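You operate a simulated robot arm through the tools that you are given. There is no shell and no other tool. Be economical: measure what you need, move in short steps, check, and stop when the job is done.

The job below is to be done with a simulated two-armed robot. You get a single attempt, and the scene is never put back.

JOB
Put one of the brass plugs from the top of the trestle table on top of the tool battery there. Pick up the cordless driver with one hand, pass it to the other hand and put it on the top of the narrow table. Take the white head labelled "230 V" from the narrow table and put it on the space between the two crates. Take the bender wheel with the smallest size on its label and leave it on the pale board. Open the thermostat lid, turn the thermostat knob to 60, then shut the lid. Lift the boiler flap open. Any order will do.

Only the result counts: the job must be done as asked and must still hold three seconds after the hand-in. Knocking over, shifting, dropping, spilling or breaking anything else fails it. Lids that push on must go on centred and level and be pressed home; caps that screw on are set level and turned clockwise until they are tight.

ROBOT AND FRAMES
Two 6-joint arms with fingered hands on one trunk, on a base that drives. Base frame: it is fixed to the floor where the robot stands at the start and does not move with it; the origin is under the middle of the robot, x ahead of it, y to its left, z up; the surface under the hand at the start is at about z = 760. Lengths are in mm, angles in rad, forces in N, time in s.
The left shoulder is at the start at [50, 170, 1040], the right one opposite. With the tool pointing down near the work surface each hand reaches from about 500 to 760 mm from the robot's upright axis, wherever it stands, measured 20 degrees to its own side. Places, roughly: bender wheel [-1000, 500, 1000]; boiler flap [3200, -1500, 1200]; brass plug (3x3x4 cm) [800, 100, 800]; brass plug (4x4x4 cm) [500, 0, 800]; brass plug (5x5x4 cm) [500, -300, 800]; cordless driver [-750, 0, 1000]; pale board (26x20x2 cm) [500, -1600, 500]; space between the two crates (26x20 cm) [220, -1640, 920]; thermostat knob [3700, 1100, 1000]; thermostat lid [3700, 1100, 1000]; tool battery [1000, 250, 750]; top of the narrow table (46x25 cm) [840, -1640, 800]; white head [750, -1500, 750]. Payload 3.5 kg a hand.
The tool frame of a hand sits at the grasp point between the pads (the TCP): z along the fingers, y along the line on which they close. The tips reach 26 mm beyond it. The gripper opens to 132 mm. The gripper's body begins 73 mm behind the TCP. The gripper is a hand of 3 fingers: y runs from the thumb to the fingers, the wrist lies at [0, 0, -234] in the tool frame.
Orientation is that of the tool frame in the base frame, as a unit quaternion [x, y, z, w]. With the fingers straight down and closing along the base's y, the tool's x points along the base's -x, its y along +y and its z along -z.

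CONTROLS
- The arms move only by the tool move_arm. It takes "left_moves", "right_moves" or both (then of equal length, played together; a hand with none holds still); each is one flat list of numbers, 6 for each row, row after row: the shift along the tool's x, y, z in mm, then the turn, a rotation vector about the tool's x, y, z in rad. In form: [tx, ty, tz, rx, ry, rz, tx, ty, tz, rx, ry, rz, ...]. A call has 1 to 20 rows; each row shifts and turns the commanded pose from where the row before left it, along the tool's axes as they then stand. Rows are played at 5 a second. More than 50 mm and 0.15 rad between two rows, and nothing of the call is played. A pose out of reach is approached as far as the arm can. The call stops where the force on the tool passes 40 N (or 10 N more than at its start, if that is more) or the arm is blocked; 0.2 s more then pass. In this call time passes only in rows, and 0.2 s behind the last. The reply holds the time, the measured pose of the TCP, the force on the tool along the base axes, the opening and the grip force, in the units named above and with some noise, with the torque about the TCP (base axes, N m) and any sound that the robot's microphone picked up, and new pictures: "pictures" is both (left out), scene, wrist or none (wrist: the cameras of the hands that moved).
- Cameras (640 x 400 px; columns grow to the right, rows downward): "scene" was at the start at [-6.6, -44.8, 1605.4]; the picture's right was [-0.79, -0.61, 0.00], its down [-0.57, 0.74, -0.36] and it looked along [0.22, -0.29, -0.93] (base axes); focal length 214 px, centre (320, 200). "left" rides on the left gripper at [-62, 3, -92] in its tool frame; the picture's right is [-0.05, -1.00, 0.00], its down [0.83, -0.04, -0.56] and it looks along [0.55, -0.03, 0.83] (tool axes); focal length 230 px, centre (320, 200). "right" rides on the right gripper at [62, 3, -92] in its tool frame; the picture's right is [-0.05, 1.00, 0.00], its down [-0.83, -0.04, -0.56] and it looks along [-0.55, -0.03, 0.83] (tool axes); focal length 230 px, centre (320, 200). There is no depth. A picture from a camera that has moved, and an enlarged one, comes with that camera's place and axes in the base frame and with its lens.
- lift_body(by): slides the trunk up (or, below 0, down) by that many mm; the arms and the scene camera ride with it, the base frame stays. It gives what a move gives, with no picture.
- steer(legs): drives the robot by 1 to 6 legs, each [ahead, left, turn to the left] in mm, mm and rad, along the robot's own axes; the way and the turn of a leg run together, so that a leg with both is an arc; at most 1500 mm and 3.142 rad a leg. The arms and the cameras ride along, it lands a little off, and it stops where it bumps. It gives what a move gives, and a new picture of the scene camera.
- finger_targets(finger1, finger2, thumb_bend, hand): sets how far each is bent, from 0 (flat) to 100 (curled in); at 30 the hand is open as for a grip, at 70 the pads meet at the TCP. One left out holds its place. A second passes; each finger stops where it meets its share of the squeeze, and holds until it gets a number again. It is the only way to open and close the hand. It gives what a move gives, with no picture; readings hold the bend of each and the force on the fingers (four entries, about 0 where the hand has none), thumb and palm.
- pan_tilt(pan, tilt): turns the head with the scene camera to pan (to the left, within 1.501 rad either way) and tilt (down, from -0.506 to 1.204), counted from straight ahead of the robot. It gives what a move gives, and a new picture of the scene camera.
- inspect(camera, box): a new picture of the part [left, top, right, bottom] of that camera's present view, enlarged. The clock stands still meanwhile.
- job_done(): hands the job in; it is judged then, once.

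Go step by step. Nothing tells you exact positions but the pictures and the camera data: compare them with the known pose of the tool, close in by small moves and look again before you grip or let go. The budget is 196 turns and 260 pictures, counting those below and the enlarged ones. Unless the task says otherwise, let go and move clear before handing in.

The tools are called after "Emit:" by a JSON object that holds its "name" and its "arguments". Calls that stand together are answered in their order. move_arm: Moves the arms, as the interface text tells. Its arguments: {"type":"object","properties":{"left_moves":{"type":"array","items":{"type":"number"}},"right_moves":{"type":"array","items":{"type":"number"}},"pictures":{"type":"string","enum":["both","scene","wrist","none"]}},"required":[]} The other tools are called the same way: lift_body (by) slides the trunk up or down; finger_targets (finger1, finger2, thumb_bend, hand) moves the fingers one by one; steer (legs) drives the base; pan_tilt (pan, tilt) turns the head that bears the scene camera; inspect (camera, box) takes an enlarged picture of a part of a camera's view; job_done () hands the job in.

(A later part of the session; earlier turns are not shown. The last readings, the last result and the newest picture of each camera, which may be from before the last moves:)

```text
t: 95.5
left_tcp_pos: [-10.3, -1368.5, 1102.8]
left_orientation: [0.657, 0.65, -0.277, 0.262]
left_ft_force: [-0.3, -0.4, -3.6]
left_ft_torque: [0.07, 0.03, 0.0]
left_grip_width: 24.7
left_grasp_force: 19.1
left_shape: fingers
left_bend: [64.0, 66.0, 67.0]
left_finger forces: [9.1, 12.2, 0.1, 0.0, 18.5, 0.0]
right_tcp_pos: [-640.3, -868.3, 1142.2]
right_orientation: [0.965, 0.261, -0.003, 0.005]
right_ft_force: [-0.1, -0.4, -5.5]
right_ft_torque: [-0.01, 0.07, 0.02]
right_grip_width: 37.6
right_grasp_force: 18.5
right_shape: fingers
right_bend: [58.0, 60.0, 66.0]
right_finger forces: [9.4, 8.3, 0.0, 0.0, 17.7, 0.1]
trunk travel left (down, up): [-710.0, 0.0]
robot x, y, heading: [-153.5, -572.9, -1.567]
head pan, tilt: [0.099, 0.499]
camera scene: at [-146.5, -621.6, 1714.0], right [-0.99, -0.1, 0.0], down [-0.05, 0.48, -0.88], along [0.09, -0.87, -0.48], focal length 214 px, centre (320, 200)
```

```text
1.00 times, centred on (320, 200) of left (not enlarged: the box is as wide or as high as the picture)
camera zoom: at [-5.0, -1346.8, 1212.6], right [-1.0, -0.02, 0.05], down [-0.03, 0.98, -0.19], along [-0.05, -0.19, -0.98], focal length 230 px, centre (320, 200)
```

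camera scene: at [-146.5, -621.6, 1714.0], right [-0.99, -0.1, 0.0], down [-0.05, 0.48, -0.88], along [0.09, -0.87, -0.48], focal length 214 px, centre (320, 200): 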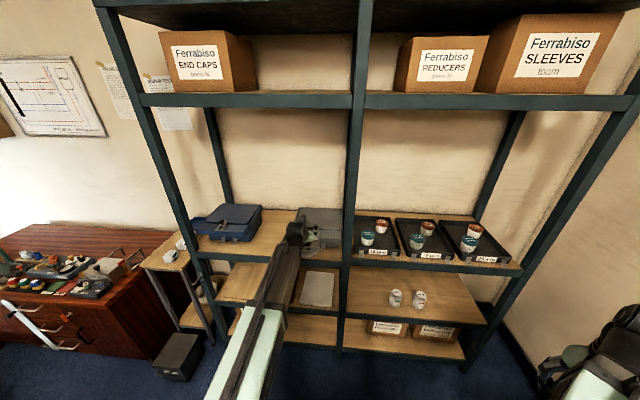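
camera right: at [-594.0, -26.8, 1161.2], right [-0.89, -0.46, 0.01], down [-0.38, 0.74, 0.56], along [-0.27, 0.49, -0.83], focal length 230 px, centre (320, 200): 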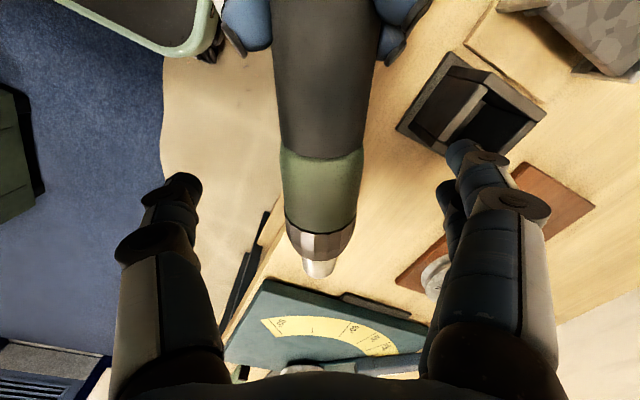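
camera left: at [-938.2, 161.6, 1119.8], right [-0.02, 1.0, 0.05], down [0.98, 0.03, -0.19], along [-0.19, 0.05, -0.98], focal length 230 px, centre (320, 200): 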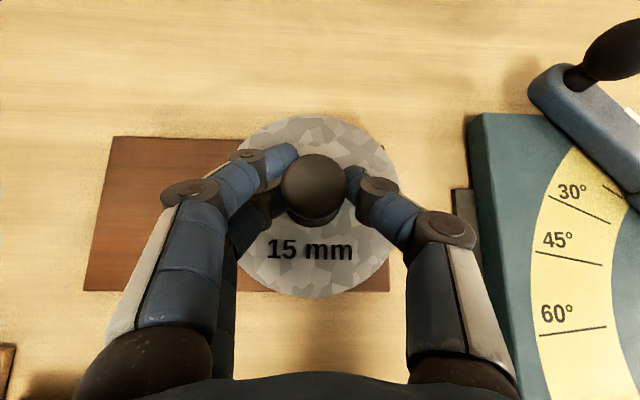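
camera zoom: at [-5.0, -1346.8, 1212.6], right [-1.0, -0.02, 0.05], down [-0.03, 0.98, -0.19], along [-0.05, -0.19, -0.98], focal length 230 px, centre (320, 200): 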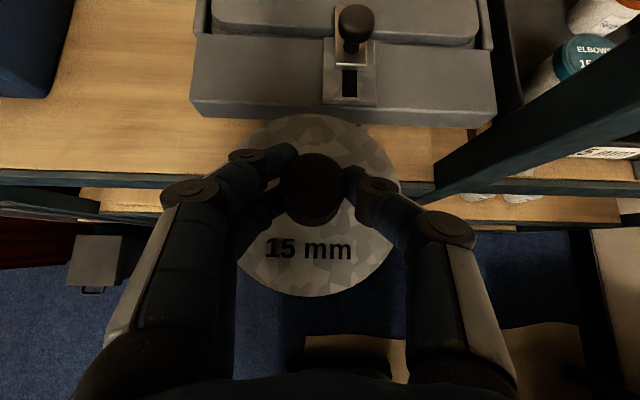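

The wheel is too close to the upper shelf's edge to lower here. I back off 150 mm, then lower the trunk.

Emit:
{"name": "steer", "arguments": {"legs": [[-150, 0, 0]]}}

Emit:
{"name": "lift_body", "arguments": {"by": -400}}

Emit:
{"name": "lift_body", "arguments": {"by": -50}}

Emit:
{"name": "pan_tilt", "arguments": {"pan": 0.2, "tilt": 0.5}}

Emit:
{"name": "inspect", "arguments": {"camera": "left", "box": [0, 0, 640, 400]}}

```text
t: 96.9
left_tcp_pos: [-11.0, -1219.6, 1105.1]
left_orientation: [0.657, 0.65, -0.277, 0.262]
left_ft_force: [-0.4, 0.3, -3.0]
left_ft_torque: [0.03, 0.03, 0.02]
left_grip_width: 24.6
left_grasp_force: 20.1
left_shape: fingers
left_bend: [64.0, 66.0, 67.0]
left_finger forces: [9.2, 12.2, 0.0, 0.1, 18.6, 0.0]
right_tcp_pos: [-640.7, -721.1, 1141.6]
right_orientation: [0.965, 0.262, -0.003, 0.006]
right_ft_force: [0.5, 1.4, -5.4]
right_ft_torque: [-0.09, 0.09, 0.01]
right_grip_width: 37.2
right_grasp_force: 17.7
right_shape: fingers
right_bend: [58.0, 60.0, 66.0]
right_finger forces: [9.4, 8.3, 0.0, 0.1, 17.7, 0.0]
trunk travel left (down, up): [-710.0, 0.0]
robot x, y, heading: [-154.1, -425.0, -1.571]
head pan, tilt: [0.099, 0.499]
camera scene: at [-146.7, -472.6, 1714.1], right [-0.99, -0.1, 0.0], down [-0.05, 0.48, -0.88], along [0.09, -0.87, -0.48], focal length 214 px, centre (320, 200)
```

scene: 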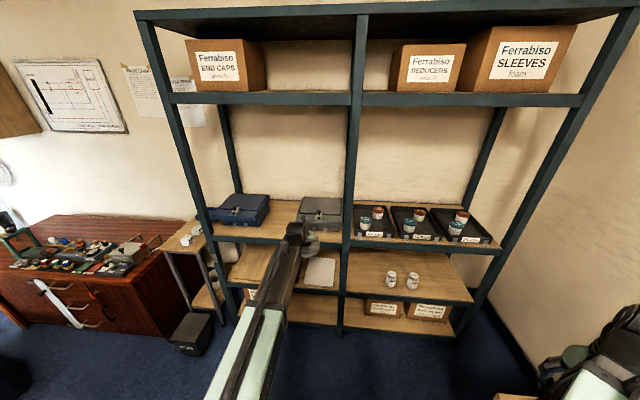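

```text
t: 99.1
left_tcp_pos: [-10.8, -1220.3, 866.9]
left_orientation: [0.657, 0.65, -0.277, 0.262]
left_ft_force: [-0.3, 0.1, -2.8]
left_ft_torque: [0.04, 0.01, 0.01]
left_grip_width: 24.6
left_grasp_force: 19.7
left_shape: fingers
left_bend: [64.0, 66.0, 67.0]
left_finger forces: [9.1, 12.6, 0.0, 0.0, 18.5, 0.1]
right_tcp_pos: [-642.3, -721.2, 910.2]
right_orientation: [0.966, 0.259, -0.005, 0.002]
right_ft_force: [-1.6, 8.2, 19.6]
right_ft_torque: [0.6, 0.46, -0.07]
right_grip_width: 35.4
right_grasp_force: 24.0
right_shape: fingers
right_bend: [57.0, 64.0, 70.0]
right_finger forces: [8.1, 3.6, 0.0, 0.1, 35.9, 0.0]
trunk travel left (down, up): [-473.0, 237.0]
robot x, y, heading: [-156.8, -423.7, -1.569]
head pan, tilt: [0.099, 0.499]
stopped: the force on the tool passed its limit at 67 N (the readings are from after the stop); the commanded pose is now the measured one
```

```text
t: 99.4
left_tcp_pos: [-11.4, -1221.1, 861.2]
left_orientation: [0.658, 0.65, -0.276, 0.262]
left_ft_force: [-0.5, -0.5, -3.2]
left_ft_torque: [0.01, 0.03, -0.01]
left_grip_width: 24.6
left_grasp_force: 20.7
left_shape: fingers
left_bend: [64.0, 66.0, 67.0]
left_finger forces: [9.1, 12.6, 0.0, 0.0, 18.4, 0.1]
right_tcp_pos: [-645.2, -721.6, 904.2]
right_orientation: [0.966, 0.258, -0.009, 0.001]
right_ft_force: [-1.1, -0.2, -0.1]
right_ft_torque: [0.01, -0.01, 0.0]
right_grip_width: 2.4
right_grasp_force: 0.1
right_shape: fingers
right_bend: [68.0, 69.0, 75.0]
right_finger forces: [0.0, 0.1, 0.0, 0.0, 0.0, 0.2]
trunk travel left (down, up): [-470.0, 240.0]
robot x, y, heading: [-150.4, -422.4, -1.568]
head pan, tilt: [0.099, 0.499]
stopped: the force on the tool passed its limit at 52 N (the readings are from after the stop); the commanded pose is now the measured one
```

```text
t: 100.1
left_tcp_pos: [-10.8, -1220.8, 863.0]
left_orientation: [0.658, 0.65, -0.277, 0.261]
left_ft_force: [-0.1, 0.3, -3.1]
left_ft_torque: [0.03, 0.02, 0.03]
left_grip_width: 24.7
left_grasp_force: 20.4
left_shape: fingers
left_bend: [64.0, 66.0, 67.0]
left_finger forces: [9.1, 12.8, 0.0, 0.0, 18.5, 0.0]
right_tcp_pos: [-644.8, -720.4, 905.8]
right_orientation: [0.967, 0.257, -0.007, 0.001]
right_ft_force: [0.6, -0.4, 0.6]
right_ft_torque: [-0.01, -0.01, 0.0]
right_grip_width: 2.2
right_grasp_force: 0.0
right_shape: fingers
right_bend: [68.0, 69.0, 75.0]
right_finger forces: [0.0, 0.1, 0.0, 0.0, 0.0, 0.0]
trunk travel left (down, up): [-470.0, 240.0]
robot x, y, heading: [-157.5, -417.5, -1.57]
head pan, tilt: [0.201, 0.499]
heard: click
camera scene: at [-137.6, -473.6, 1474.0], right [-0.98, -0.2, 0.0], down [-0.1, 0.47, -0.88], along [0.18, -0.86, -0.48], focal length 214 px, centre (320, 200)
```

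scene: 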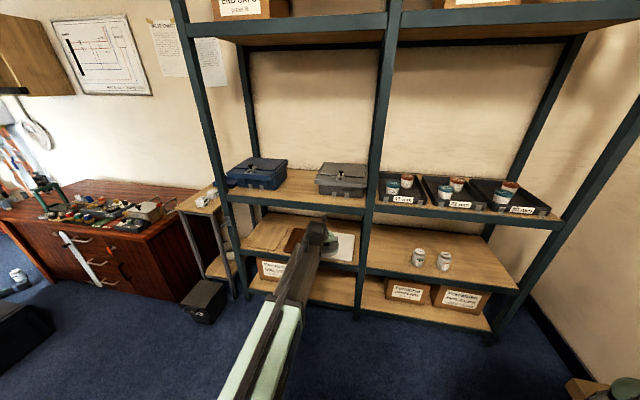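

```text
1.00 times, centred on (320, 200) of left (not enlarged: the box is as wide or as high as the picture)
camera zoom: at [-5.7, -1200.1, 972.1], right [-1.0, -0.02, 0.05], down [-0.03, 0.98, -0.19], along [-0.05, -0.19, -0.98], focal length 230 px, centre (320, 200)
```

zoom: 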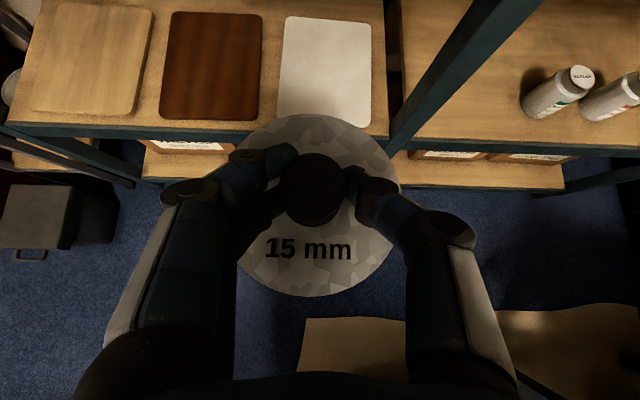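

The right hand struck the end of the pipe bench while lowering and the driver slipped out. I must see where it is. (Also, there's a pale wooden board at about [470,-1580] – that's the pale board.)

Emit:
{"name": "pan_tilt", "arguments": {"pan": -0.9, "tilt": 0.8}}

Emit:
{"name": "inspect", "arguments": {"camera": "right", "box": [0, 0, 640, 400]}}

```text
t: 101.4
left_tcp_pos: [-11.1, -1221.7, 861.7]
left_orientation: [0.657, 0.65, -0.276, 0.263]
left_ft_force: [0.1, -0.3, -3.0]
left_ft_torque: [0.06, 0.0, -0.01]
left_grip_width: 24.8
left_grasp_force: 19.9
left_shape: fingers
left_bend: [64.0, 66.0, 67.0]
left_finger forces: [9.1, 12.7, 0.0, 0.0, 18.5, 0.0]
right_tcp_pos: [-644.9, -719.9, 905.1]
right_orientation: [0.966, 0.258, -0.007, 0.001]
right_ft_force: [-0.2, 0.1, -0.7]
right_ft_torque: [0.02, -0.01, -0.05]
right_grip_width: 2.2
right_grasp_force: 0.0
right_shape: fingers
right_bend: [68.0, 69.0, 75.0]
right_finger forces: [0.0, 0.0, 0.1, 0.0, 0.0, 0.1]
trunk travel left (down, up): [-470.0, 240.0]
robot x, y, heading: [-157.2, -419.7, -1.568]
head pan, tilt: [-0.901, 0.799]
camera scene: at [-218.9, -434.6, 1448.1], right [-0.62, 0.78, 0.0], down [0.56, 0.45, -0.7], along [-0.55, -0.43, -0.72], focal length 214 px, centre (320, 200)
```

scene: 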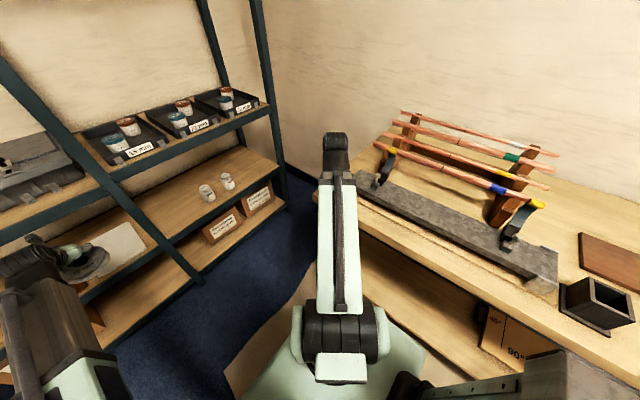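

```text
1.00 times, centred on (320, 200) of right (not enlarged: the box is as wide or as high as the picture)
camera zoom: at [-588.8, -692.5, 997.7], right [0.45, -0.89, 0.0], down [-0.73, -0.37, 0.57], along [-0.51, -0.26, -0.82], focal length 230 px, centre (320, 200)
```

zoom: 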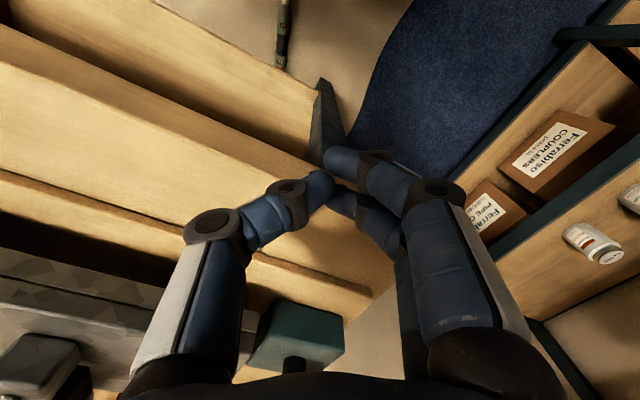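

The driver seems to lie on the floor sheet below. I lift the right hand clear and look down there.

Emit:
{"name": "move_arm", "arguments": {"right_moves": [0, 0, -40, 0, 0, 0, 0, 0, -40, 0, 0, 0, 0, 0, -40, 0, 0, 0], "pictures": "wrist"}}

Emit:
{"name": "pan_tilt", "arguments": {"pan": -1.2, "tilt": 1.2}}

```text
t: 102.2
left_tcp_pos: [-11.6, -1221.5, 863.0]
left_orientation: [0.657, 0.65, -0.277, 0.262]
left_ft_force: [-0.7, 1.7, -4.0]
left_ft_torque: [-0.03, 0.02, -0.03]
left_grip_width: 24.5
left_grasp_force: 19.8
left_shape: fingers
left_bend: [64.0, 66.0, 67.0]
left_finger forces: [9.2, 12.7, 0.0, 0.0, 18.4, 0.1]
right_tcp_pos: [-665.0, -738.2, 964.2]
right_orientation: [0.966, 0.257, -0.012, 0.003]
right_ft_force: [-0.1, 0.4, -0.1]
right_ft_torque: [0.0, -0.02, -0.01]
right_grip_width: 2.2
right_grasp_force: 0.0
right_shape: fingers
right_bend: [68.0, 69.0, 75.0]
right_finger forces: [0.0, 0.0, 0.0, 0.0, 0.0, 0.0]
right hand out of reach, approached as far as the arm can: row 2, 3
trunk travel left (down, up): [-470.0, 240.0]
robot x, y, heading: [-157.7, -424.7, -1.569]
head pan, tilt: [-0.901, 0.799]
camera right: at [-609.3, -709.2, 1055.2], right [0.45, -0.89, 0.0], down [-0.73, -0.37, 0.58], along [-0.51, -0.26, -0.82], focal length 230 px, centre (320, 200)
```

right: 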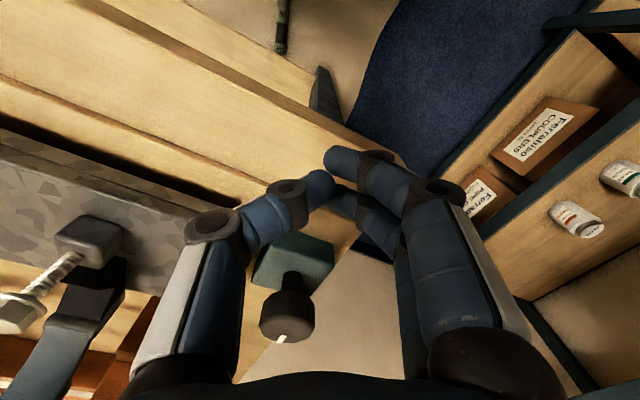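

```text
t: 103.1
left_tcp_pos: [-11.1, -1220.8, 863.0]
left_orientation: [0.658, 0.649, -0.277, 0.262]
left_ft_force: [0.2, -0.2, -3.4]
left_ft_torque: [0.04, 0.02, 0.01]
left_grip_width: 24.7
left_grasp_force: 20.0
left_shape: fingers
left_bend: [64.0, 66.0, 67.0]
left_finger forces: [9.1, 12.8, 0.0, 0.0, 18.4, 0.0]
right_tcp_pos: [-666.3, -736.9, 964.7]
right_orientation: [0.966, 0.257, -0.011, 0.003]
right_ft_force: [0.1, 0.6, 0.0]
right_ft_torque: [0.02, 0.03, -0.03]
right_grip_width: 1.9
right_grasp_force: 0.2
right_shape: fingers
right_bend: [68.0, 69.0, 75.0]
right_finger forces: [0.0, 0.0, 0.1, 0.0, 0.0, 0.1]
trunk travel left (down, up): [-470.0, 240.0]
robot x, y, heading: [-158.1, -426.2, -1.565]
head pan, tilt: [-1.201, 1.201]
camera scene: at [-207.9, -404.7, 1420.4], right [-0.36, 0.93, 0.0], down [0.87, 0.34, -0.36], along [-0.34, -0.13, -0.93], focal length 214 px, centre (320, 200)
```

scene: 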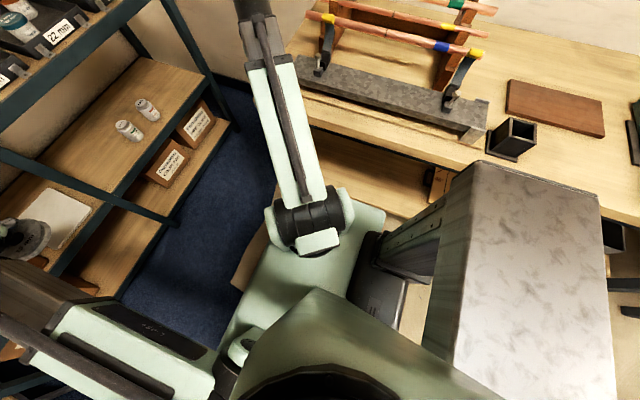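

The driver is on the floor near [-640,-570]; I'll fetch it after placing the wheel. I shift left and look at the boards from there.

Emit:
{"name": "steer", "arguments": {"legs": [[0, 255, 0]]}}

Emit:
{"name": "move_arm", "arguments": {"left_moves": [0, 40, 0, 0, 0, 0, 0, 40, 0, 0, 0, 0, 0, 40, 0, 0, 0, 0, 0, 40, 0, 0, 0, 0, 0, 40, 0, 0, 0, 0], "pictures": "wrist"}}

```text
t: 104.9
left_tcp_pos: [236.5, -1219.5, 862.7]
left_orientation: [0.657, 0.651, -0.276, 0.262]
left_ft_force: [0.8, -0.3, -3.7]
left_ft_torque: [0.03, 0.01, 0.01]
left_grip_width: 24.5
left_grasp_force: 20.2
left_shape: fingers
left_bend: [64.0, 66.0, 67.0]
left_finger forces: [9.1, 12.8, 0.0, 0.0, 18.4, 0.1]
right_tcp_pos: [-419.0, -737.2, 963.6]
right_orientation: [0.966, 0.258, -0.013, 0.003]
right_ft_force: [-0.4, 0.6, 0.3]
right_ft_torque: [0.04, 0.02, 0.0]
right_grip_width: 2.2
right_grasp_force: 0.0
right_shape: fingers
right_bend: [68.0, 69.0, 75.0]
right_finger forces: [0.0, 0.0, 0.0, 0.0, 0.0, 0.0]
trunk travel left (down, up): [-470.0, 240.0]
robot x, y, heading: [92.0, -422.0, -1.572]
head pan, tilt: [-1.201, 1.201]
camera scene: at [38.6, -404.1, 1420.4], right [-0.36, 0.93, 0.0], down [0.87, 0.34, -0.36], along [-0.34, -0.13, -0.93], focal length 214 px, centre (320, 200)
```

scene: 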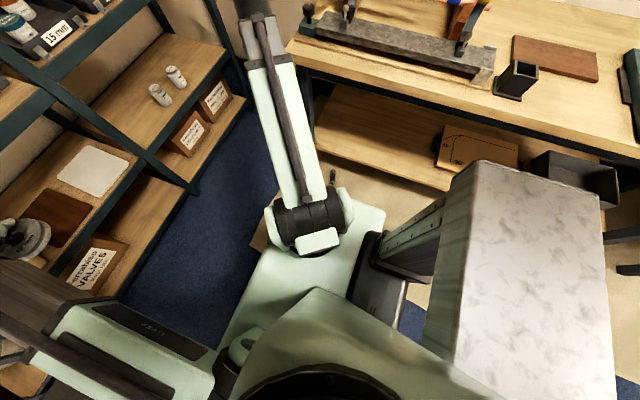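

```text
t: 106.1
left_tcp_pos: [438.5, -1221.0, 861.4]
left_orientation: [0.657, 0.65, -0.276, 0.262]
left_ft_force: [0.5, -0.1, -3.8]
left_ft_torque: [-0.01, -0.02, 0.03]
left_grip_width: 24.8
left_grasp_force: 20.6
left_shape: fingers
left_bend: [64.0, 66.0, 67.0]
left_finger forces: [9.1, 13.3, 0.0, 0.0, 18.4, 0.0]
right_tcp_pos: [-418.9, -737.8, 963.3]
right_orientation: [0.966, 0.258, -0.012, 0.003]
right_ft_force: [-0.7, 0.5, 0.3]
right_ft_torque: [0.0, -0.01, 0.0]
right_grip_width: 2.4
right_grasp_force: 0.1
right_shape: fingers
right_bend: [68.0, 69.0, 75.0]
right_finger forces: [0.0, 0.0, 0.0, 0.0, 0.0, 0.0]
trunk travel left (down, up): [-470.0, 240.0]
robot x, y, heading: [89.0, -421.2, -1.567]
head pan, tilt: [-1.201, 1.201]
camera left: at [444.2, -1201.1, 970.9], right [-1.0, -0.02, 0.05], down [-0.03, 0.98, -0.19], along [-0.05, -0.19, -0.98], focal length 230 px, centre (320, 200)
```

left: 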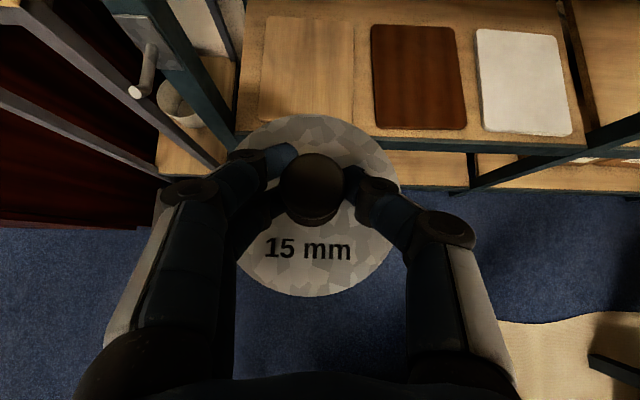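

The pale board's top is at about z 530, centre [456,-1575]; the opening runs up to about z 850. I align, lower to wheel-bottom ≈ 563 and drive the hand in, in two stages.

Emit:
{"name": "move_arm", "arguments": {"left_moves": [0, 17, 0, 0, 0, 0], "pictures": "none"}}

Emit:
{"name": "lift_body", "arguments": {"by": -236}}

Emit:
{"name": "steer", "arguments": {"legs": [[150, 0, 0]]}}

Emit:
{"name": "pan_tilt", "arguments": {"pan": 0.5, "tilt": 0.4}}

Emit:
{"name": "inspect", "arguments": {"camera": "left", "box": [0, 0, 640, 400]}}

```text
t: 106.5
left_tcp_pos: [454.9, -1222.5, 858.6]
left_orientation: [0.657, 0.65, -0.277, 0.263]
left_ft_force: [-0.7, -0.4, -3.6]
left_ft_torque: [0.02, 0.04, 0.01]
left_grip_width: 24.6
left_grasp_force: 20.4
left_shape: fingers
left_bend: [64.0, 66.0, 67.0]
left_finger forces: [9.1, 13.3, 0.1, 0.0, 18.3, 0.1]
right_tcp_pos: [-419.7, -737.4, 963.4]
right_orientation: [0.966, 0.258, -0.012, 0.003]
right_ft_force: [0.1, -0.3, -0.3]
right_ft_torque: [-0.01, 0.01, -0.01]
right_grip_width: 2.3
right_grasp_force: 0.2
right_shape: fingers
right_bend: [68.0, 69.0, 75.0]
right_finger forces: [0.0, 0.0, 0.0, 0.1, 0.0, 0.0]
trunk travel left (down, up): [-470.0, 240.0]
robot x, y, heading: [89.3, -417.8, -1.563]
head pan, tilt: [-1.201, 1.201]
```

```text
t: 109.0
left_tcp_pos: [454.7, -1224.1, 623.9]
left_orientation: [0.657, 0.65, -0.277, 0.262]
left_ft_force: [0.4, -0.7, -4.0]
left_ft_torque: [0.02, 0.01, 0.01]
left_grip_width: 24.7
left_grasp_force: 20.5
left_shape: fingers
left_bend: [64.0, 66.0, 67.0]
left_finger forces: [9.0, 13.4, 0.1, 0.0, 18.2, 0.0]
right_tcp_pos: [-419.0, -737.1, 727.0]
right_orientation: [0.966, 0.257, -0.013, 0.002]
right_ft_force: [0.7, 0.1, 0.3]
right_ft_torque: [-0.01, 0.02, 0.01]
right_grip_width: 2.5
right_grasp_force: 0.0
right_shape: fingers
right_bend: [68.0, 69.0, 75.0]
right_finger forces: [0.0, 0.0, 0.0, 0.0, 0.0, 0.0]
trunk travel left (down, up): [-234.0, 476.0]
robot x, y, heading: [90.9, -421.6, -1.565]
head pan, tilt: [-1.201, 1.201]
```

```text
t: 110.4
left_tcp_pos: [450.1, -1377.6, 623.9]
left_orientation: [0.658, 0.649, -0.277, 0.263]
left_ft_force: [0.0, -0.1, -3.2]
left_ft_torque: [0.03, 0.01, 0.0]
left_grip_width: 24.6
left_grasp_force: 20.4
left_shape: fingers
left_bend: [64.0, 66.0, 67.0]
left_finger forces: [9.1, 13.7, 0.0, 0.0, 18.3, 0.1]
right_tcp_pos: [-421.3, -886.9, 728.5]
right_orientation: [0.967, 0.256, -0.012, 0.004]
right_ft_force: [0.0, -0.6, 0.0]
right_ft_torque: [-0.05, -0.02, 0.01]
right_grip_width: 2.2
right_grasp_force: 0.0
right_shape: fingers
right_bend: [68.0, 69.0, 75.0]
right_finger forces: [0.0, 0.0, 0.0, 0.0, 0.0, 0.0]
trunk travel left (down, up): [-234.0, 476.0]
robot x, y, heading: [93.9, -574.5, -1.573]
head pan, tilt: [-1.201, 1.201]
camera scene: at [38.2, -555.9, 1184.4], right [-0.36, 0.93, 0.0], down [0.87, 0.34, -0.36], along [-0.34, -0.13, -0.93], focal length 214 px, centre (320, 200)
```

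scene: 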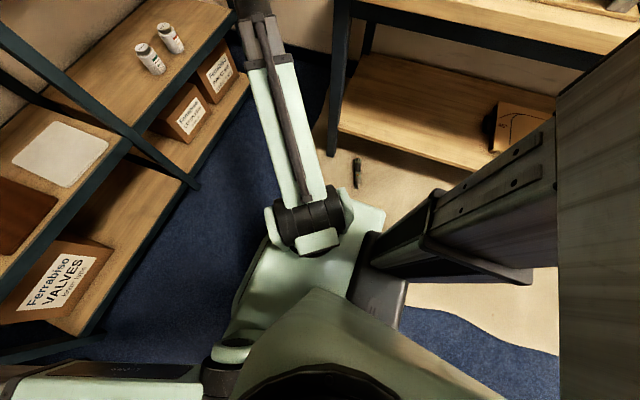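

```text
t: 112.1
left_tcp_pos: [449.9, -1376.9, 622.8]
left_orientation: [0.658, 0.649, -0.277, 0.262]
left_ft_force: [-0.6, -0.2, -3.0]
left_ft_torque: [0.02, 0.01, 0.0]
left_grip_width: 24.9
left_grasp_force: 20.9
left_shape: fingers
left_bend: [64.0, 66.0, 67.0]
left_finger forces: [9.1, 13.7, 0.1, 0.1, 18.3, 0.1]
right_tcp_pos: [-420.9, -886.3, 728.6]
right_orientation: [0.967, 0.255, -0.012, 0.003]
right_ft_force: [-0.4, 1.1, 0.5]
right_ft_torque: [0.0, 0.03, 0.01]
right_grip_width: 2.1
right_grasp_force: 0.1
right_shape: fingers
right_bend: [68.0, 69.0, 75.0]
right_finger forces: [0.1, 0.0, 0.0, 0.0, 0.0, 0.1]
trunk travel left (down, up): [-234.0, 476.0]
robot x, y, heading: [92.1, -574.7, -1.577]
head pan, tilt: [0.499, 0.4]
camera scene: at [134.5, -617.4, 1247.2], right [-0.88, -0.48, 0.0], down [-0.19, 0.34, -0.92], along [0.44, -0.81, -0.39], focal length 214 px, centre (320, 200)
```

scene: 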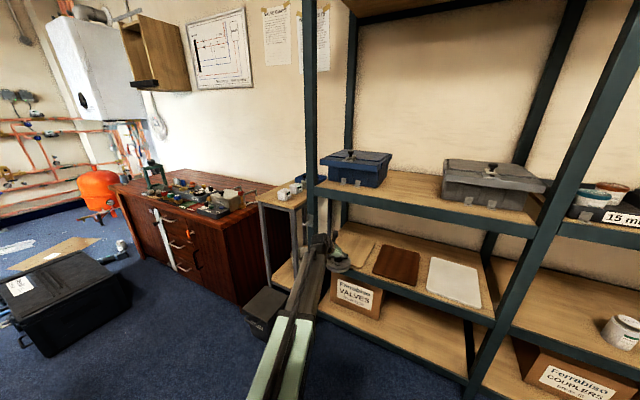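

```text
1.00 times, centred on (320, 200) of left (not enlarged: the box is as wide or as high as the picture)
camera zoom: at [456.4, -1356.2, 733.3], right [-1.0, -0.02, 0.05], down [-0.03, 0.98, -0.19], along [-0.05, -0.19, -0.98], focal length 230 px, centre (320, 200)
```

zoom: 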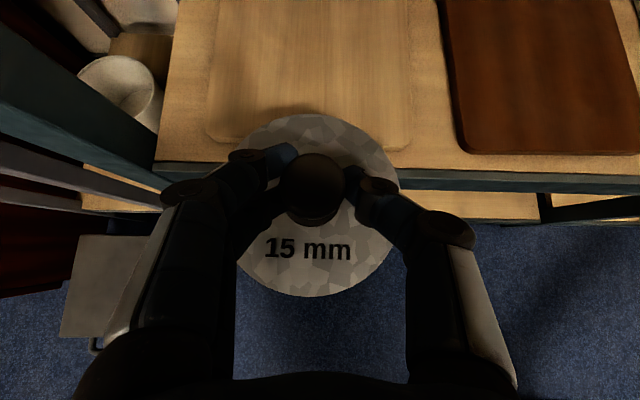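

Lined up with the pale board. I drive the hand in over it.

Emit:
{"name": "steer", "arguments": {"legs": [[193, 5, 0]]}}

Emit:
{"name": "inspect", "arguments": {"camera": "left", "box": [0, 0, 640, 400]}}

```text
t: 113.7
left_tcp_pos: [456.6, -1573.2, 623.5]
left_orientation: [0.658, 0.649, -0.277, 0.262]
left_ft_force: [0.0, 0.7, -4.0]
left_ft_torque: [0.02, -0.03, -0.02]
left_grip_width: 24.7
left_grasp_force: 20.9
left_shape: fingers
left_bend: [64.0, 66.0, 67.0]
left_finger forces: [9.0, 13.7, 0.0, 0.1, 18.3, 0.0]
right_tcp_pos: [-414.3, -1083.1, 727.4]
right_orientation: [0.967, 0.256, -0.012, 0.003]
right_ft_force: [-0.4, 0.4, -0.9]
right_ft_torque: [0.01, 0.03, -0.01]
right_grip_width: 2.2
right_grasp_force: 0.1
right_shape: fingers
right_bend: [68.0, 69.0, 75.0]
right_finger forces: [0.1, 0.0, 0.0, 0.0, 0.0, 0.0]
trunk travel left (down, up): [-234.0, 476.0]
robot x, y, heading: [96.3, -769.7, -1.573]
head pan, tilt: [0.499, 0.4]
camera scene: at [139.6, -812.7, 1247.2], right [-0.88, -0.48, 0.0], down [-0.19, 0.34, -0.92], along [0.44, -0.81, -0.39], focal length 214 px, centre (320, 200)
```

scene: 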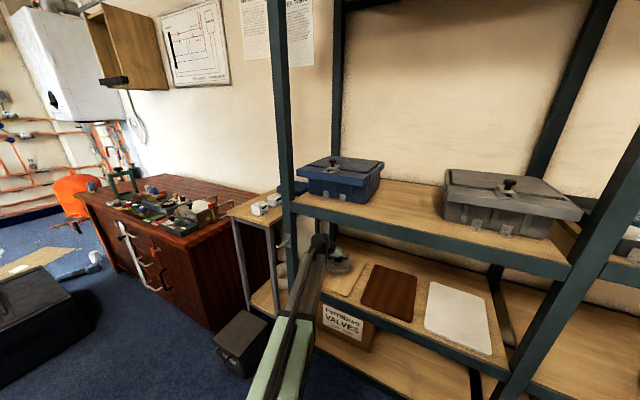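

```text
1.00 times, centred on (320, 200) of left (not enlarged: the box is as wide or as high as the picture)
camera zoom: at [462.2, -1551.3, 733.4], right [-1.0, -0.02, 0.05], down [-0.03, 0.98, -0.19], along [-0.05, -0.19, -0.98], focal length 230 px, centre (320, 200)
```

zoom: 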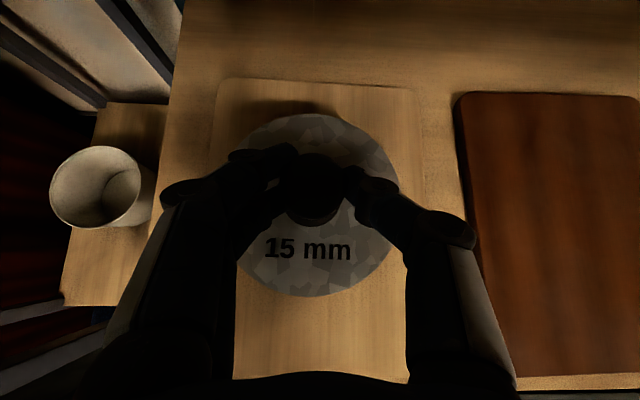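

Centred over the board. I lower the wheel in small steps.

Emit:
{"name": "move_arm", "arguments": {"left_moves": [5, 0, 5, 0, 0, 0, 5, 0, 5, 0, 0, 0, 5, 0, 5, 0, 0, 0, 3, 0, 3, 0, 0, 0], "pictures": "none"}}

Emit:
{"name": "move_arm", "arguments": {"left_moves": [2, 0, 2, 0, 0, 0, 2, 0, 2, 0, 0, 0], "pictures": "wrist"}}

```text
t: 114.7
left_tcp_pos: [455.1, -1573.5, 597.3]
left_orientation: [0.658, 0.649, -0.277, 0.263]
left_ft_force: [-0.6, 0.7, -4.1]
left_ft_torque: [0.06, 0.04, -0.03]
left_grip_width: 24.6
left_grasp_force: 20.8
left_shape: fingers
left_bend: [64.0, 66.0, 67.0]
left_finger forces: [9.1, 13.9, 0.0, 0.1, 18.2, 0.0]
right_tcp_pos: [-415.3, -1083.0, 727.3]
right_orientation: [0.966, 0.257, -0.011, 0.004]
right_ft_force: [-0.1, -0.9, -0.2]
right_ft_torque: [0.02, 0.02, 0.0]
right_grip_width: 2.3
right_grasp_force: 0.0
right_shape: fingers
right_bend: [68.0, 69.0, 75.0]
right_finger forces: [0.0, 0.0, 0.0, 0.0, 0.0, 0.0]
trunk travel left (down, up): [-234.0, 476.0]
robot x, y, heading: [94.6, -771.1, -1.572]
head pan, tilt: [0.499, 0.4]
```

```text
t: 115.3
left_tcp_pos: [455.5, -1574.3, 594.2]
left_orientation: [0.657, 0.649, -0.277, 0.264]
left_ft_force: [-0.2, -0.3, 5.1]
left_ft_torque: [-0.05, -0.01, -0.01]
left_grip_width: 24.9
left_grasp_force: 23.6
left_shape: fingers
left_bend: [64.0, 67.0, 67.0]
left_finger forces: [9.2, 17.4, 0.0, 0.0, 19.4, 0.1]
right_tcp_pos: [-416.5, -1082.0, 727.9]
right_orientation: [0.967, 0.256, -0.012, 0.003]
right_ft_force: [0.4, 0.1, 0.1]
right_ft_torque: [0.01, 0.02, -0.01]
right_grip_width: 2.3
right_grasp_force: 0.0
right_shape: fingers
right_bend: [68.0, 69.0, 75.0]
right_finger forces: [0.0, 0.0, 0.0, 0.0, 0.0, 0.0]
trunk travel left (down, up): [-234.0, 476.0]
robot x, y, heading: [97.0, -767.3, -1.571]
head pan, tilt: [0.499, 0.4]
camera left: at [461.3, -1552.0, 702.9], right [-1.0, -0.02, 0.05], down [-0.03, 0.98, -0.19], along [-0.05, -0.19, -0.98], focal length 230 px, centre (320, 200)
```

left: 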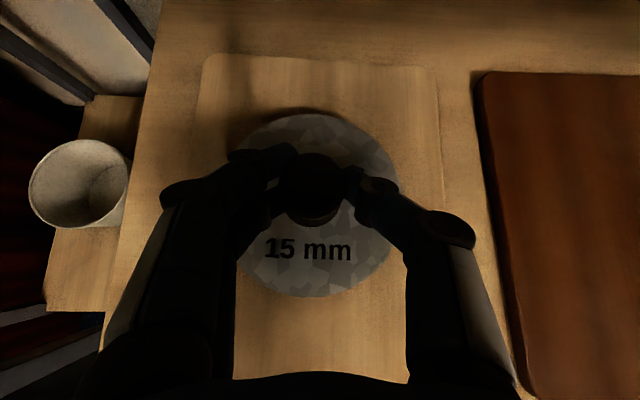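

Contact made. I release and pull back along the tool axis.

Emit:
{"name": "finger_targets", "arguments": {"hand": "left", "finger1": 42, "finger2": 42, "thumb_bend": 42}}

Emit:
{"name": "move_arm", "arguments": {"left_moves": [0, 0, -20, 0, 0, 0, 0, 0, -30, 0, 0, 0, 0, 0, -30, 0, 0, 0], "pictures": "wrist"}}

```text
t: 116.3
left_tcp_pos: [454.6, -1572.8, 592.3]
left_orientation: [0.658, 0.649, -0.277, 0.262]
left_ft_force: [0.2, -1.2, 0.4]
left_ft_torque: [-0.02, 0.0, -0.01]
left_grip_width: 94.1
left_grasp_force: 0.0
left_shape: fingers
left_bend: [42.0, 42.0, 42.0]
left_finger forces: [0.0, 0.0, 0.0, 0.1, 0.0, 0.0]
right_tcp_pos: [-414.7, -1083.7, 727.9]
right_orientation: [0.967, 0.256, -0.011, 0.003]
right_ft_force: [-0.1, 0.0, -0.1]
right_ft_torque: [-0.01, 0.01, 0.0]
right_grip_width: 2.2
right_grasp_force: 0.1
right_shape: fingers
right_bend: [68.0, 69.0, 75.0]
right_finger forces: [0.0, 0.0, 0.1, 0.0, 0.1, 0.0]
trunk travel left (down, up): [-234.0, 476.0]
robot x, y, heading: [92.6, -772.3, -1.573]
head pan, tilt: [0.499, 0.4]
```

```text
t: 117.1
left_tcp_pos: [457.3, -1516.6, 650.5]
left_orientation: [0.658, 0.649, -0.278, 0.262]
left_ft_force: [-0.6, -0.3, -0.7]
left_ft_torque: [0.01, -0.01, 0.01]
left_grip_width: 93.8
left_grasp_force: 0.0
left_shape: fingers
left_bend: [42.0, 42.0, 42.0]
left_finger forces: [0.0, 0.1, 0.0, 0.0, 0.1, 0.0]
right_tcp_pos: [-413.7, -1082.5, 727.7]
right_orientation: [0.967, 0.256, -0.013, 0.003]
right_ft_force: [0.3, 0.0, -0.9]
right_ft_torque: [0.01, 0.0, 0.01]
right_grip_width: 1.9
right_grasp_force: 0.1
right_shape: fingers
right_bend: [68.0, 69.0, 75.0]
right_finger forces: [0.0, 0.1, 0.0, 0.0, 0.0, 0.1]
trunk travel left (down, up): [-234.0, 476.0]
robot x, y, heading: [94.2, -766.8, -1.572]
head pan, tilt: [0.499, 0.4]
camera left: at [463.2, -1495.9, 760.0], right [-1.0, -0.02, 0.05], down [-0.03, 0.98, -0.19], along [-0.05, -0.19, -0.98], focal length 230 px, centre (320, 200)
```

left: 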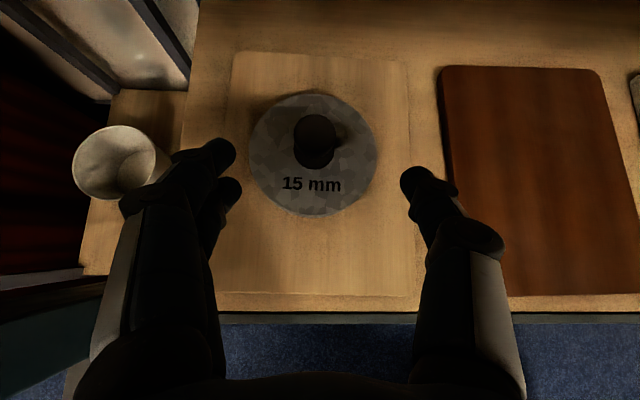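

The wheel rests on the pale board. I back out, raise, turn towards the dropped driver, and look for it.

Emit:
{"name": "steer", "arguments": {"legs": [[-350, 0, 0]]}}

Emit:
{"name": "lift_body", "arguments": {"by": 400}}

Emit:
{"name": "steer", "arguments": {"legs": [[0, 0, -1.571], [0, 320, 0]]}}

Emit:
{"name": "pan_tilt", "arguments": {"pan": -0.1, "tilt": 1.1}}

```text
t: 119.3
left_tcp_pos: [462.0, -1168.3, 651.1]
left_orientation: [0.656, 0.652, -0.275, 0.262]
left_ft_force: [0.4, -0.6, -0.5]
left_ft_torque: [0.02, 0.0, 0.0]
left_grip_width: 94.3
left_grasp_force: 0.1
left_shape: fingers
left_bend: [42.0, 42.0, 42.0]
left_finger forces: [0.1, 0.1, 0.0, 0.0, 0.0, 0.0]
right_tcp_pos: [-413.7, -738.8, 726.6]
right_orientation: [0.966, 0.259, -0.011, 0.004]
right_ft_force: [0.0, 0.3, -0.4]
right_ft_torque: [0.02, 0.01, -0.02]
right_grip_width: 2.3
right_grasp_force: 0.0
right_shape: fingers
right_bend: [68.0, 69.0, 75.0]
right_finger forces: [0.1, 0.1, 0.1, 0.0, 0.0, 0.0]
trunk travel left (down, up): [-234.0, 476.0]
robot x, y, heading: [96.9, -421.4, -1.563]
head pan, tilt: [0.499, 0.4]
camera scene: at [138.8, -465.6, 1247.2], right [-0.88, -0.48, 0.0], down [-0.19, 0.34, -0.92], along [0.45, -0.81, -0.39], focal length 214 px, centre (320, 200)
```

scene: 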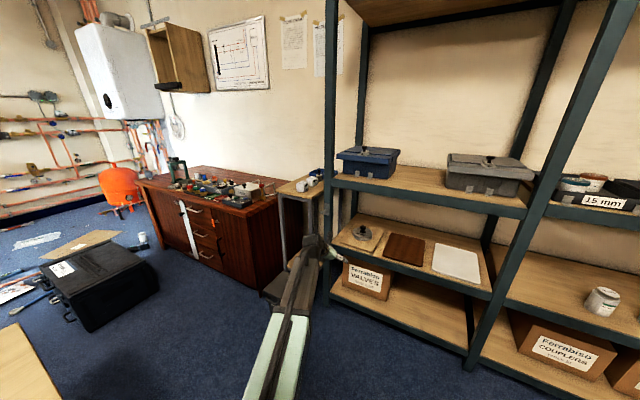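

```text
t: 123.1
left_tcp_pos: [462.0, -1168.6, 1050.3]
left_orientation: [0.656, 0.652, -0.276, 0.263]
left_ft_force: [-0.1, -0.2, 0.1]
left_ft_torque: [-0.04, -0.03, -0.01]
left_grip_width: 94.2
left_grasp_force: 0.0
left_shape: fingers
left_bend: [42.0, 42.0, 42.0]
left_finger forces: [0.0, 0.0, 0.0, 0.0, 0.0, 0.1]
right_tcp_pos: [-413.9, -738.4, 1127.5]
right_orientation: [0.966, 0.259, -0.012, 0.003]
right_ft_force: [0.0, -0.1, 0.1]
right_ft_torque: [0.0, 0.01, -0.01]
right_grip_width: 2.2
right_grasp_force: 0.0
right_shape: fingers
right_bend: [68.0, 69.0, 75.0]
right_finger forces: [0.1, 0.0, 0.1, 0.0, 0.1, 0.0]
trunk travel left (down, up): [-634.0, 76.0]
robot x, y, heading: [99.3, -426.8, -1.571]
head pan, tilt: [0.499, 0.4]
```

```text
t: 129.2
left_tcp_pos: [-684.5, -1060.5, 1050.5]
left_orientation: [0.924, -0.029, -0.38, -0.02]
left_ft_force: [0.7, -0.1, -0.8]
left_ft_torque: [0.0, 0.03, -0.04]
left_grip_width: 94.1
left_grasp_force: 0.1
left_shape: fingers
left_bend: [42.0, 42.0, 42.0]
left_finger forces: [0.0, 0.1, 0.1, 0.0, 0.1, 0.0]
right_tcp_pos: [-207.0, -211.6, 1128.5]
right_orientation: [0.852, -0.524, -0.011, -0.006]
right_ft_force: [0.2, 0.0, 0.4]
right_ft_torque: [0.05, -0.02, 0.01]
right_grip_width: 1.9
right_grasp_force: 0.0
right_shape: fingers
right_bend: [68.0, 69.0, 75.0]
right_finger forces: [0.1, 0.0, 0.0, 0.1, 0.1, 0.1]
trunk travel left (down, up): [-634.0, 76.0]
robot x, y, heading: [77.4, -737.1, 3.089]
head pan, tilt: [0.499, 0.4]
camera scene: at [34.3, -781.6, 1647.2], right [-0.43, 0.9, 0.0], down [0.35, 0.17, -0.92], along [-0.83, -0.4, -0.39], focal length 214 px, centre (320, 200)
```

scene: 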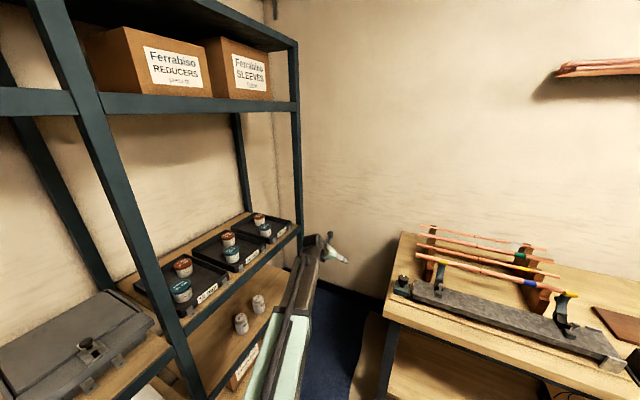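

```text
t: 130.3
left_tcp_pos: [-685.0, -1059.7, 1051.1]
left_orientation: [0.924, -0.03, -0.381, -0.02]
left_ft_force: [0.1, -0.2, -0.2]
left_ft_torque: [0.0, -0.01, 0.03]
left_grip_width: 94.1
left_grasp_force: 0.1
left_shape: fingers
left_bend: [42.0, 42.0, 42.0]
left_finger forces: [0.0, 0.0, 0.1, 0.1, 0.0, 0.0]
right_tcp_pos: [-207.2, -211.3, 1127.3]
right_orientation: [0.852, -0.524, -0.01, -0.006]
right_ft_force: [0.4, -0.2, -0.4]
right_ft_torque: [0.01, 0.01, 0.0]
right_grip_width: 2.3
right_grasp_force: 0.0
right_shape: fingers
right_bend: [68.0, 69.0, 75.0]
right_finger forces: [0.0, 0.0, 0.0, 0.1, 0.1, 0.0]
trunk travel left (down, up): [-634.0, 76.0]
robot x, y, heading: [81.0, -735.9, 3.097]
head pan, tilt: [-0.099, 1.1]
camera scene: at [55.4, -730.6, 1590.4], right [0.15, 0.99, 0.0], down [0.88, -0.13, -0.45], along [-0.45, 0.07, -0.89], focal length 214 px, centre (320, 200)
```

scene: 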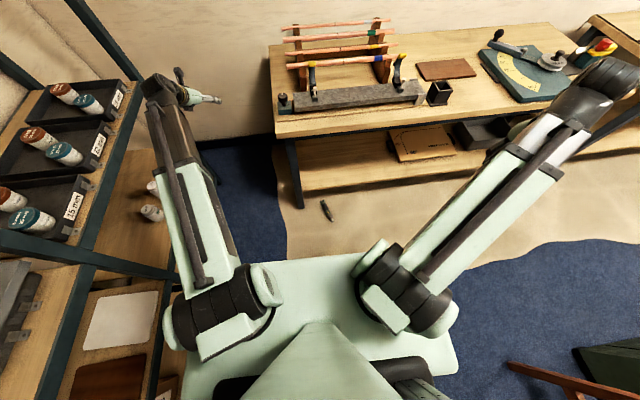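

Emit:
{"name": "inspect", "arguments": {"camera": "scene", "box": [280, 180, 380, 240]}}

```text
6.40 times, centred on (330, 210) of scene
camera zoom: at [55.4, -730.6, 1590.4], right [0.15, 0.99, 0.0], down [0.88, -0.13, -0.45], along [-0.45, 0.07, -0.89], focal length 1373 px, centre (256, 136)
```

zoom: 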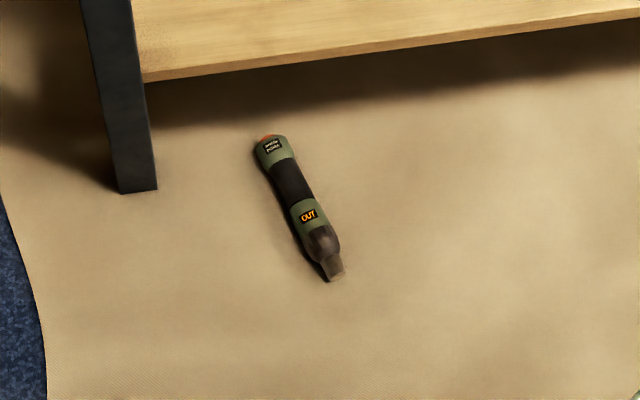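

The driver lies on the floor, bit end towards me, green section near [-618,-556]. I lower the trunk, yaw the right hand to the driver's axis and open it.

Emit:
{"name": "steer", "arguments": {"legs": [[60, 0, 0.045]]}}

Emit:
{"name": "lift_body", "arguments": {"by": -400}}

Emit:
{"name": "lift_body", "arguments": {"by": -220}}

Emit:
{"name": "move_arm", "arguments": {"right_moves": [0, 0, 0, 0, 0, -0.143, 0, 0, 0, 0, 0, -0.143, 0, 0, 0, 0, 0, -0.143, 0, 0, 0, 0, 0, -0.143, 0, 0, 0, 0, 0, -0.143, 0, 0, 0, 0, 0, -0.143, 0, 0, 0, 0, 0, -0.143, 0, 0, 0, 0, 0, -0.143, 0, 0, 0, 0, 0, -0.143, 0, 0, 0, 0, 0, -0.143, 0, 0, 0, 0, 0, -0.143], "pictures": "none"}}

Emit:
{"name": "finger_targets", "arguments": {"hand": "right", "finger1": 30, "finger2": 30, "thumb_bend": 30}}

```text
t: 131.2
left_tcp_pos: [-729.4, -1093.8, 1049.7]
left_orientation: [0.925, -0.007, -0.38, -0.011]
left_ft_force: [-0.6, 0.4, 0.6]
left_ft_torque: [0.03, 0.0, -0.01]
left_grip_width: 94.1
left_grasp_force: 0.0
left_shape: fingers
left_bend: [42.0, 42.0, 42.0]
left_finger forces: [0.1, 0.0, 0.0, 0.0, 0.0, 0.0]
right_tcp_pos: [-293.3, -222.8, 1127.5]
right_orientation: [0.864, -0.504, -0.01, -0.007]
right_ft_force: [-1.2, 0.1, 0.4]
right_ft_torque: [-0.02, -0.03, 0.01]
right_grip_width: 2.2
right_grasp_force: 0.1
right_shape: fingers
right_bend: [68.0, 69.0, 75.0]
right_finger forces: [0.1, 0.0, 0.0, 0.1, 0.0, 0.0]
trunk travel left (down, up): [-634.0, 76.0]
robot x, y, heading: [17.4, -734.2, 3.144]
head pan, tilt: [-0.099, 1.1]
camera scene: at [-6.4, -730.1, 1590.3], right [0.1, 0.99, 0.0], down [0.89, -0.09, -0.45], along [-0.45, 0.05, -0.89], focal length 214 px, centre (320, 200)
```

scene: 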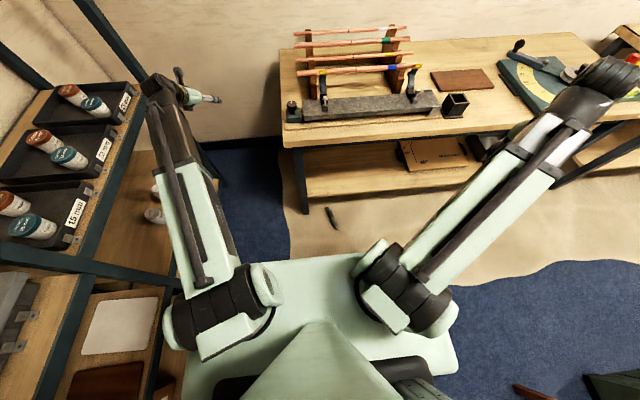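

```text
t: 135.1
left_tcp_pos: [-728.8, -1094.9, 651.3]
left_orientation: [0.924, -0.008, -0.382, -0.011]
left_ft_force: [0.3, 0.5, 0.5]
left_ft_torque: [0.0, -0.01, 0.01]
left_grip_width: 94.1
left_grasp_force: 0.1
left_shape: fingers
left_bend: [42.0, 42.0, 42.0]
left_finger forces: [0.0, 0.1, 0.1, 0.1, 0.0, 0.1]
right_tcp_pos: [-289.7, -221.9, 728.0]
right_orientation: [0.864, -0.504, -0.011, -0.005]
right_ft_force: [-0.3, 0.3, 0.6]
right_ft_torque: [0.03, 0.01, 0.01]
right_grip_width: 2.1
right_grasp_force: 0.1
right_shape: fingers
right_bend: [68.0, 69.0, 75.0]
right_finger forces: [0.1, 0.0, 0.0, 0.1, 0.0, 0.0]
trunk travel left (down, up): [-234.0, 476.0]
robot x, y, heading: [19.7, -736.9, 3.136]
head pan, tilt: [-0.099, 1.1]
```

```text
t: 137.4
left_tcp_pos: [-728.7, -1093.7, 431.1]
left_orientation: [0.925, -0.007, -0.381, -0.011]
left_ft_force: [-0.1, 0.0, 0.3]
left_ft_torque: [0.0, 0.03, 0.01]
left_grip_width: 94.1
left_grasp_force: 0.1
left_shape: fingers
left_bend: [42.0, 42.0, 42.0]
left_finger forces: [0.0, 0.0, 0.1, 0.1, 0.1, 0.0]
right_tcp_pos: [-291.0, -222.0, 507.3]
right_orientation: [0.863, -0.505, -0.011, -0.006]
right_ft_force: [-0.5, 0.7, -0.6]
right_ft_torque: [-0.01, 0.03, 0.02]
right_grip_width: 2.2
right_grasp_force: 0.1
right_shape: fingers
right_bend: [68.0, 69.0, 75.0]
right_finger forces: [0.0, 0.1, 0.0, 0.1, 0.0, 0.1]
trunk travel left (down, up): [-14.0, 696.0]
robot x, y, heading: [20.0, -739.4, 3.138]
head pan, tilt: [-0.099, 1.1]
```

```text
t: 139.8
left_tcp_pos: [-729.4, -1093.8, 430.7]
left_orientation: [0.925, -0.008, -0.381, -0.011]
left_ft_force: [0.6, 0.2, 0.2]
left_ft_torque: [0.01, 0.01, -0.02]
left_grip_width: 94.2
left_grasp_force: 0.0
left_shape: fingers
left_bend: [42.0, 42.0, 42.0]
left_finger forces: [0.0, 0.0, 0.0, 0.1, 0.0, 0.0]
right_tcp_pos: [-290.0, -224.0, 508.5]
right_orientation: [0.967, 0.255, -0.004, -0.013]
right_ft_force: [0.2, 0.4, -1.1]
right_ft_torque: [-0.02, 0.02, -0.03]
right_grip_width: 2.4
right_grasp_force: 0.0
right_shape: fingers
right_bend: [68.0, 69.0, 75.0]
right_finger forces: [0.1, 0.0, 0.1, 0.0, 0.1, 0.1]
trunk travel left (down, up): [-14.0, 696.0]
robot x, y, heading: [22.8, -734.9, 3.138]
head pan, tilt: [-0.099, 1.1]
```

```text
t: 140.8
left_tcp_pos: [-728.8, -1094.5, 430.5]
left_orientation: [0.924, -0.008, -0.381, -0.011]
left_ft_force: [0.1, 0.0, -0.1]
left_ft_torque: [-0.01, 0.01, 0.0]
left_grip_width: 94.3
left_grasp_force: 0.1
left_shape: fingers
left_bend: [42.0, 42.0, 42.0]
left_finger forces: [0.1, 0.0, 0.0, 0.1, 0.0, 0.0]
right_tcp_pos: [-291.0, -224.3, 508.2]
right_orientation: [0.967, 0.255, -0.003, -0.013]
right_ft_force: [-0.6, -0.3, 0.8]
right_ft_torque: [0.05, -0.01, 0.0]
right_grip_width: 134.0
right_grasp_force: 0.0
right_shape: fingers
right_bend: [30.0, 30.0, 30.0]
right_finger forces: [0.2, 0.1, 0.0, 0.1, 0.1, 0.0]
trunk travel left (down, up): [-14.0, 696.0]
robot x, y, heading: [20.1, -736.5, 3.133]
head pan, tilt: [-0.099, 1.1]
```

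Emit:
{"name": "move_arm", "arguments": {"right_moves": [-44.8, 12.8, 12, 0, 0, 0, -44.8, 12.8, 12, 0, 0, 0, -44.8, 12.8, 12, 0, 0, 0, -44.8, 12.8, 12, 0, 0, 0, -44.8, 12.8, 12, 0, 0, 0, -44.8, 12.8, 12, 0, 0, 0, -44.8, 12.8, 12, 0, 0, 0, -44.8, 12.8, 12, 0, 0, 0, -42, 12.8, 12, 0, 0, 0, -40, 12.8, 12, 0, 0, 0, 0, 0, 45, 0, 0, 0, 0, 0, 45, 0, 0, 0], "pictures": "both"}}

```text
t: 143.4
left_tcp_pos: [-729.2, -1094.6, 430.4]
left_orientation: [0.925, -0.009, -0.381, -0.012]
left_ft_force: [0.1, 1.0, -0.7]
left_ft_torque: [0.01, 0.02, -0.04]
left_grip_width: 94.4
left_grasp_force: 0.1
left_shape: fingers
left_bend: [42.0, 42.0, 42.0]
left_finger forces: [0.1, 0.1, 0.0, 0.0, 0.0, 0.0]
right_tcp_pos: [-615.2, -547.1, 294.9]
right_orientation: [0.967, 0.253, -0.004, -0.013]
right_ft_force: [-0.5, -0.1, -0.4]
right_ft_torque: [0.01, 0.01, 0.02]
right_grip_width: 134.0
right_grasp_force: 0.2
right_shape: fingers
right_bend: [30.0, 30.0, 30.0]
right_finger forces: [0.0, 0.0, 0.0, 0.0, 0.0, 0.0]
trunk travel left (down, up): [-14.0, 696.0]
robot x, y, heading: [16.4, -732.7, 3.135]
head pan, tilt: [-0.099, 1.1]
camera scene: at [-4.0, -730.0, 970.4], right [0.1, 0.99, 0.0], down [0.89, -0.09, -0.45], along [-0.45, 0.05, -0.89], focal length 214 px, centre (320, 200)
camera right: at [-559.3, -522.6, 388.0], right [0.45, -0.89, -0.03], down [-0.74, -0.38, 0.56], along [-0.51, -0.23, -0.83], focal length 230 px, centre (320, 200)
```

scene: 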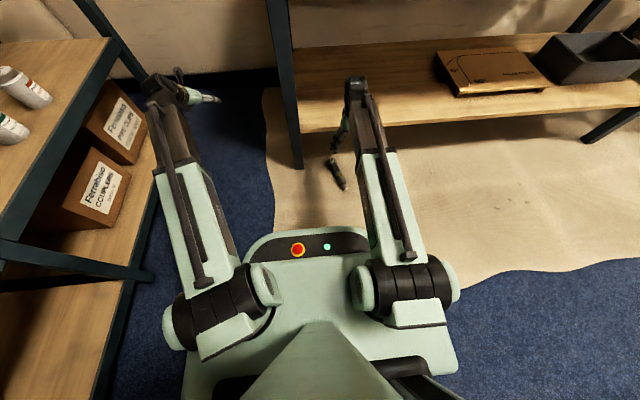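
right: 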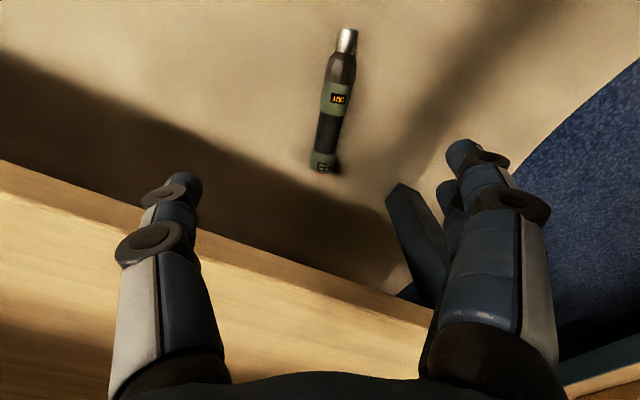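

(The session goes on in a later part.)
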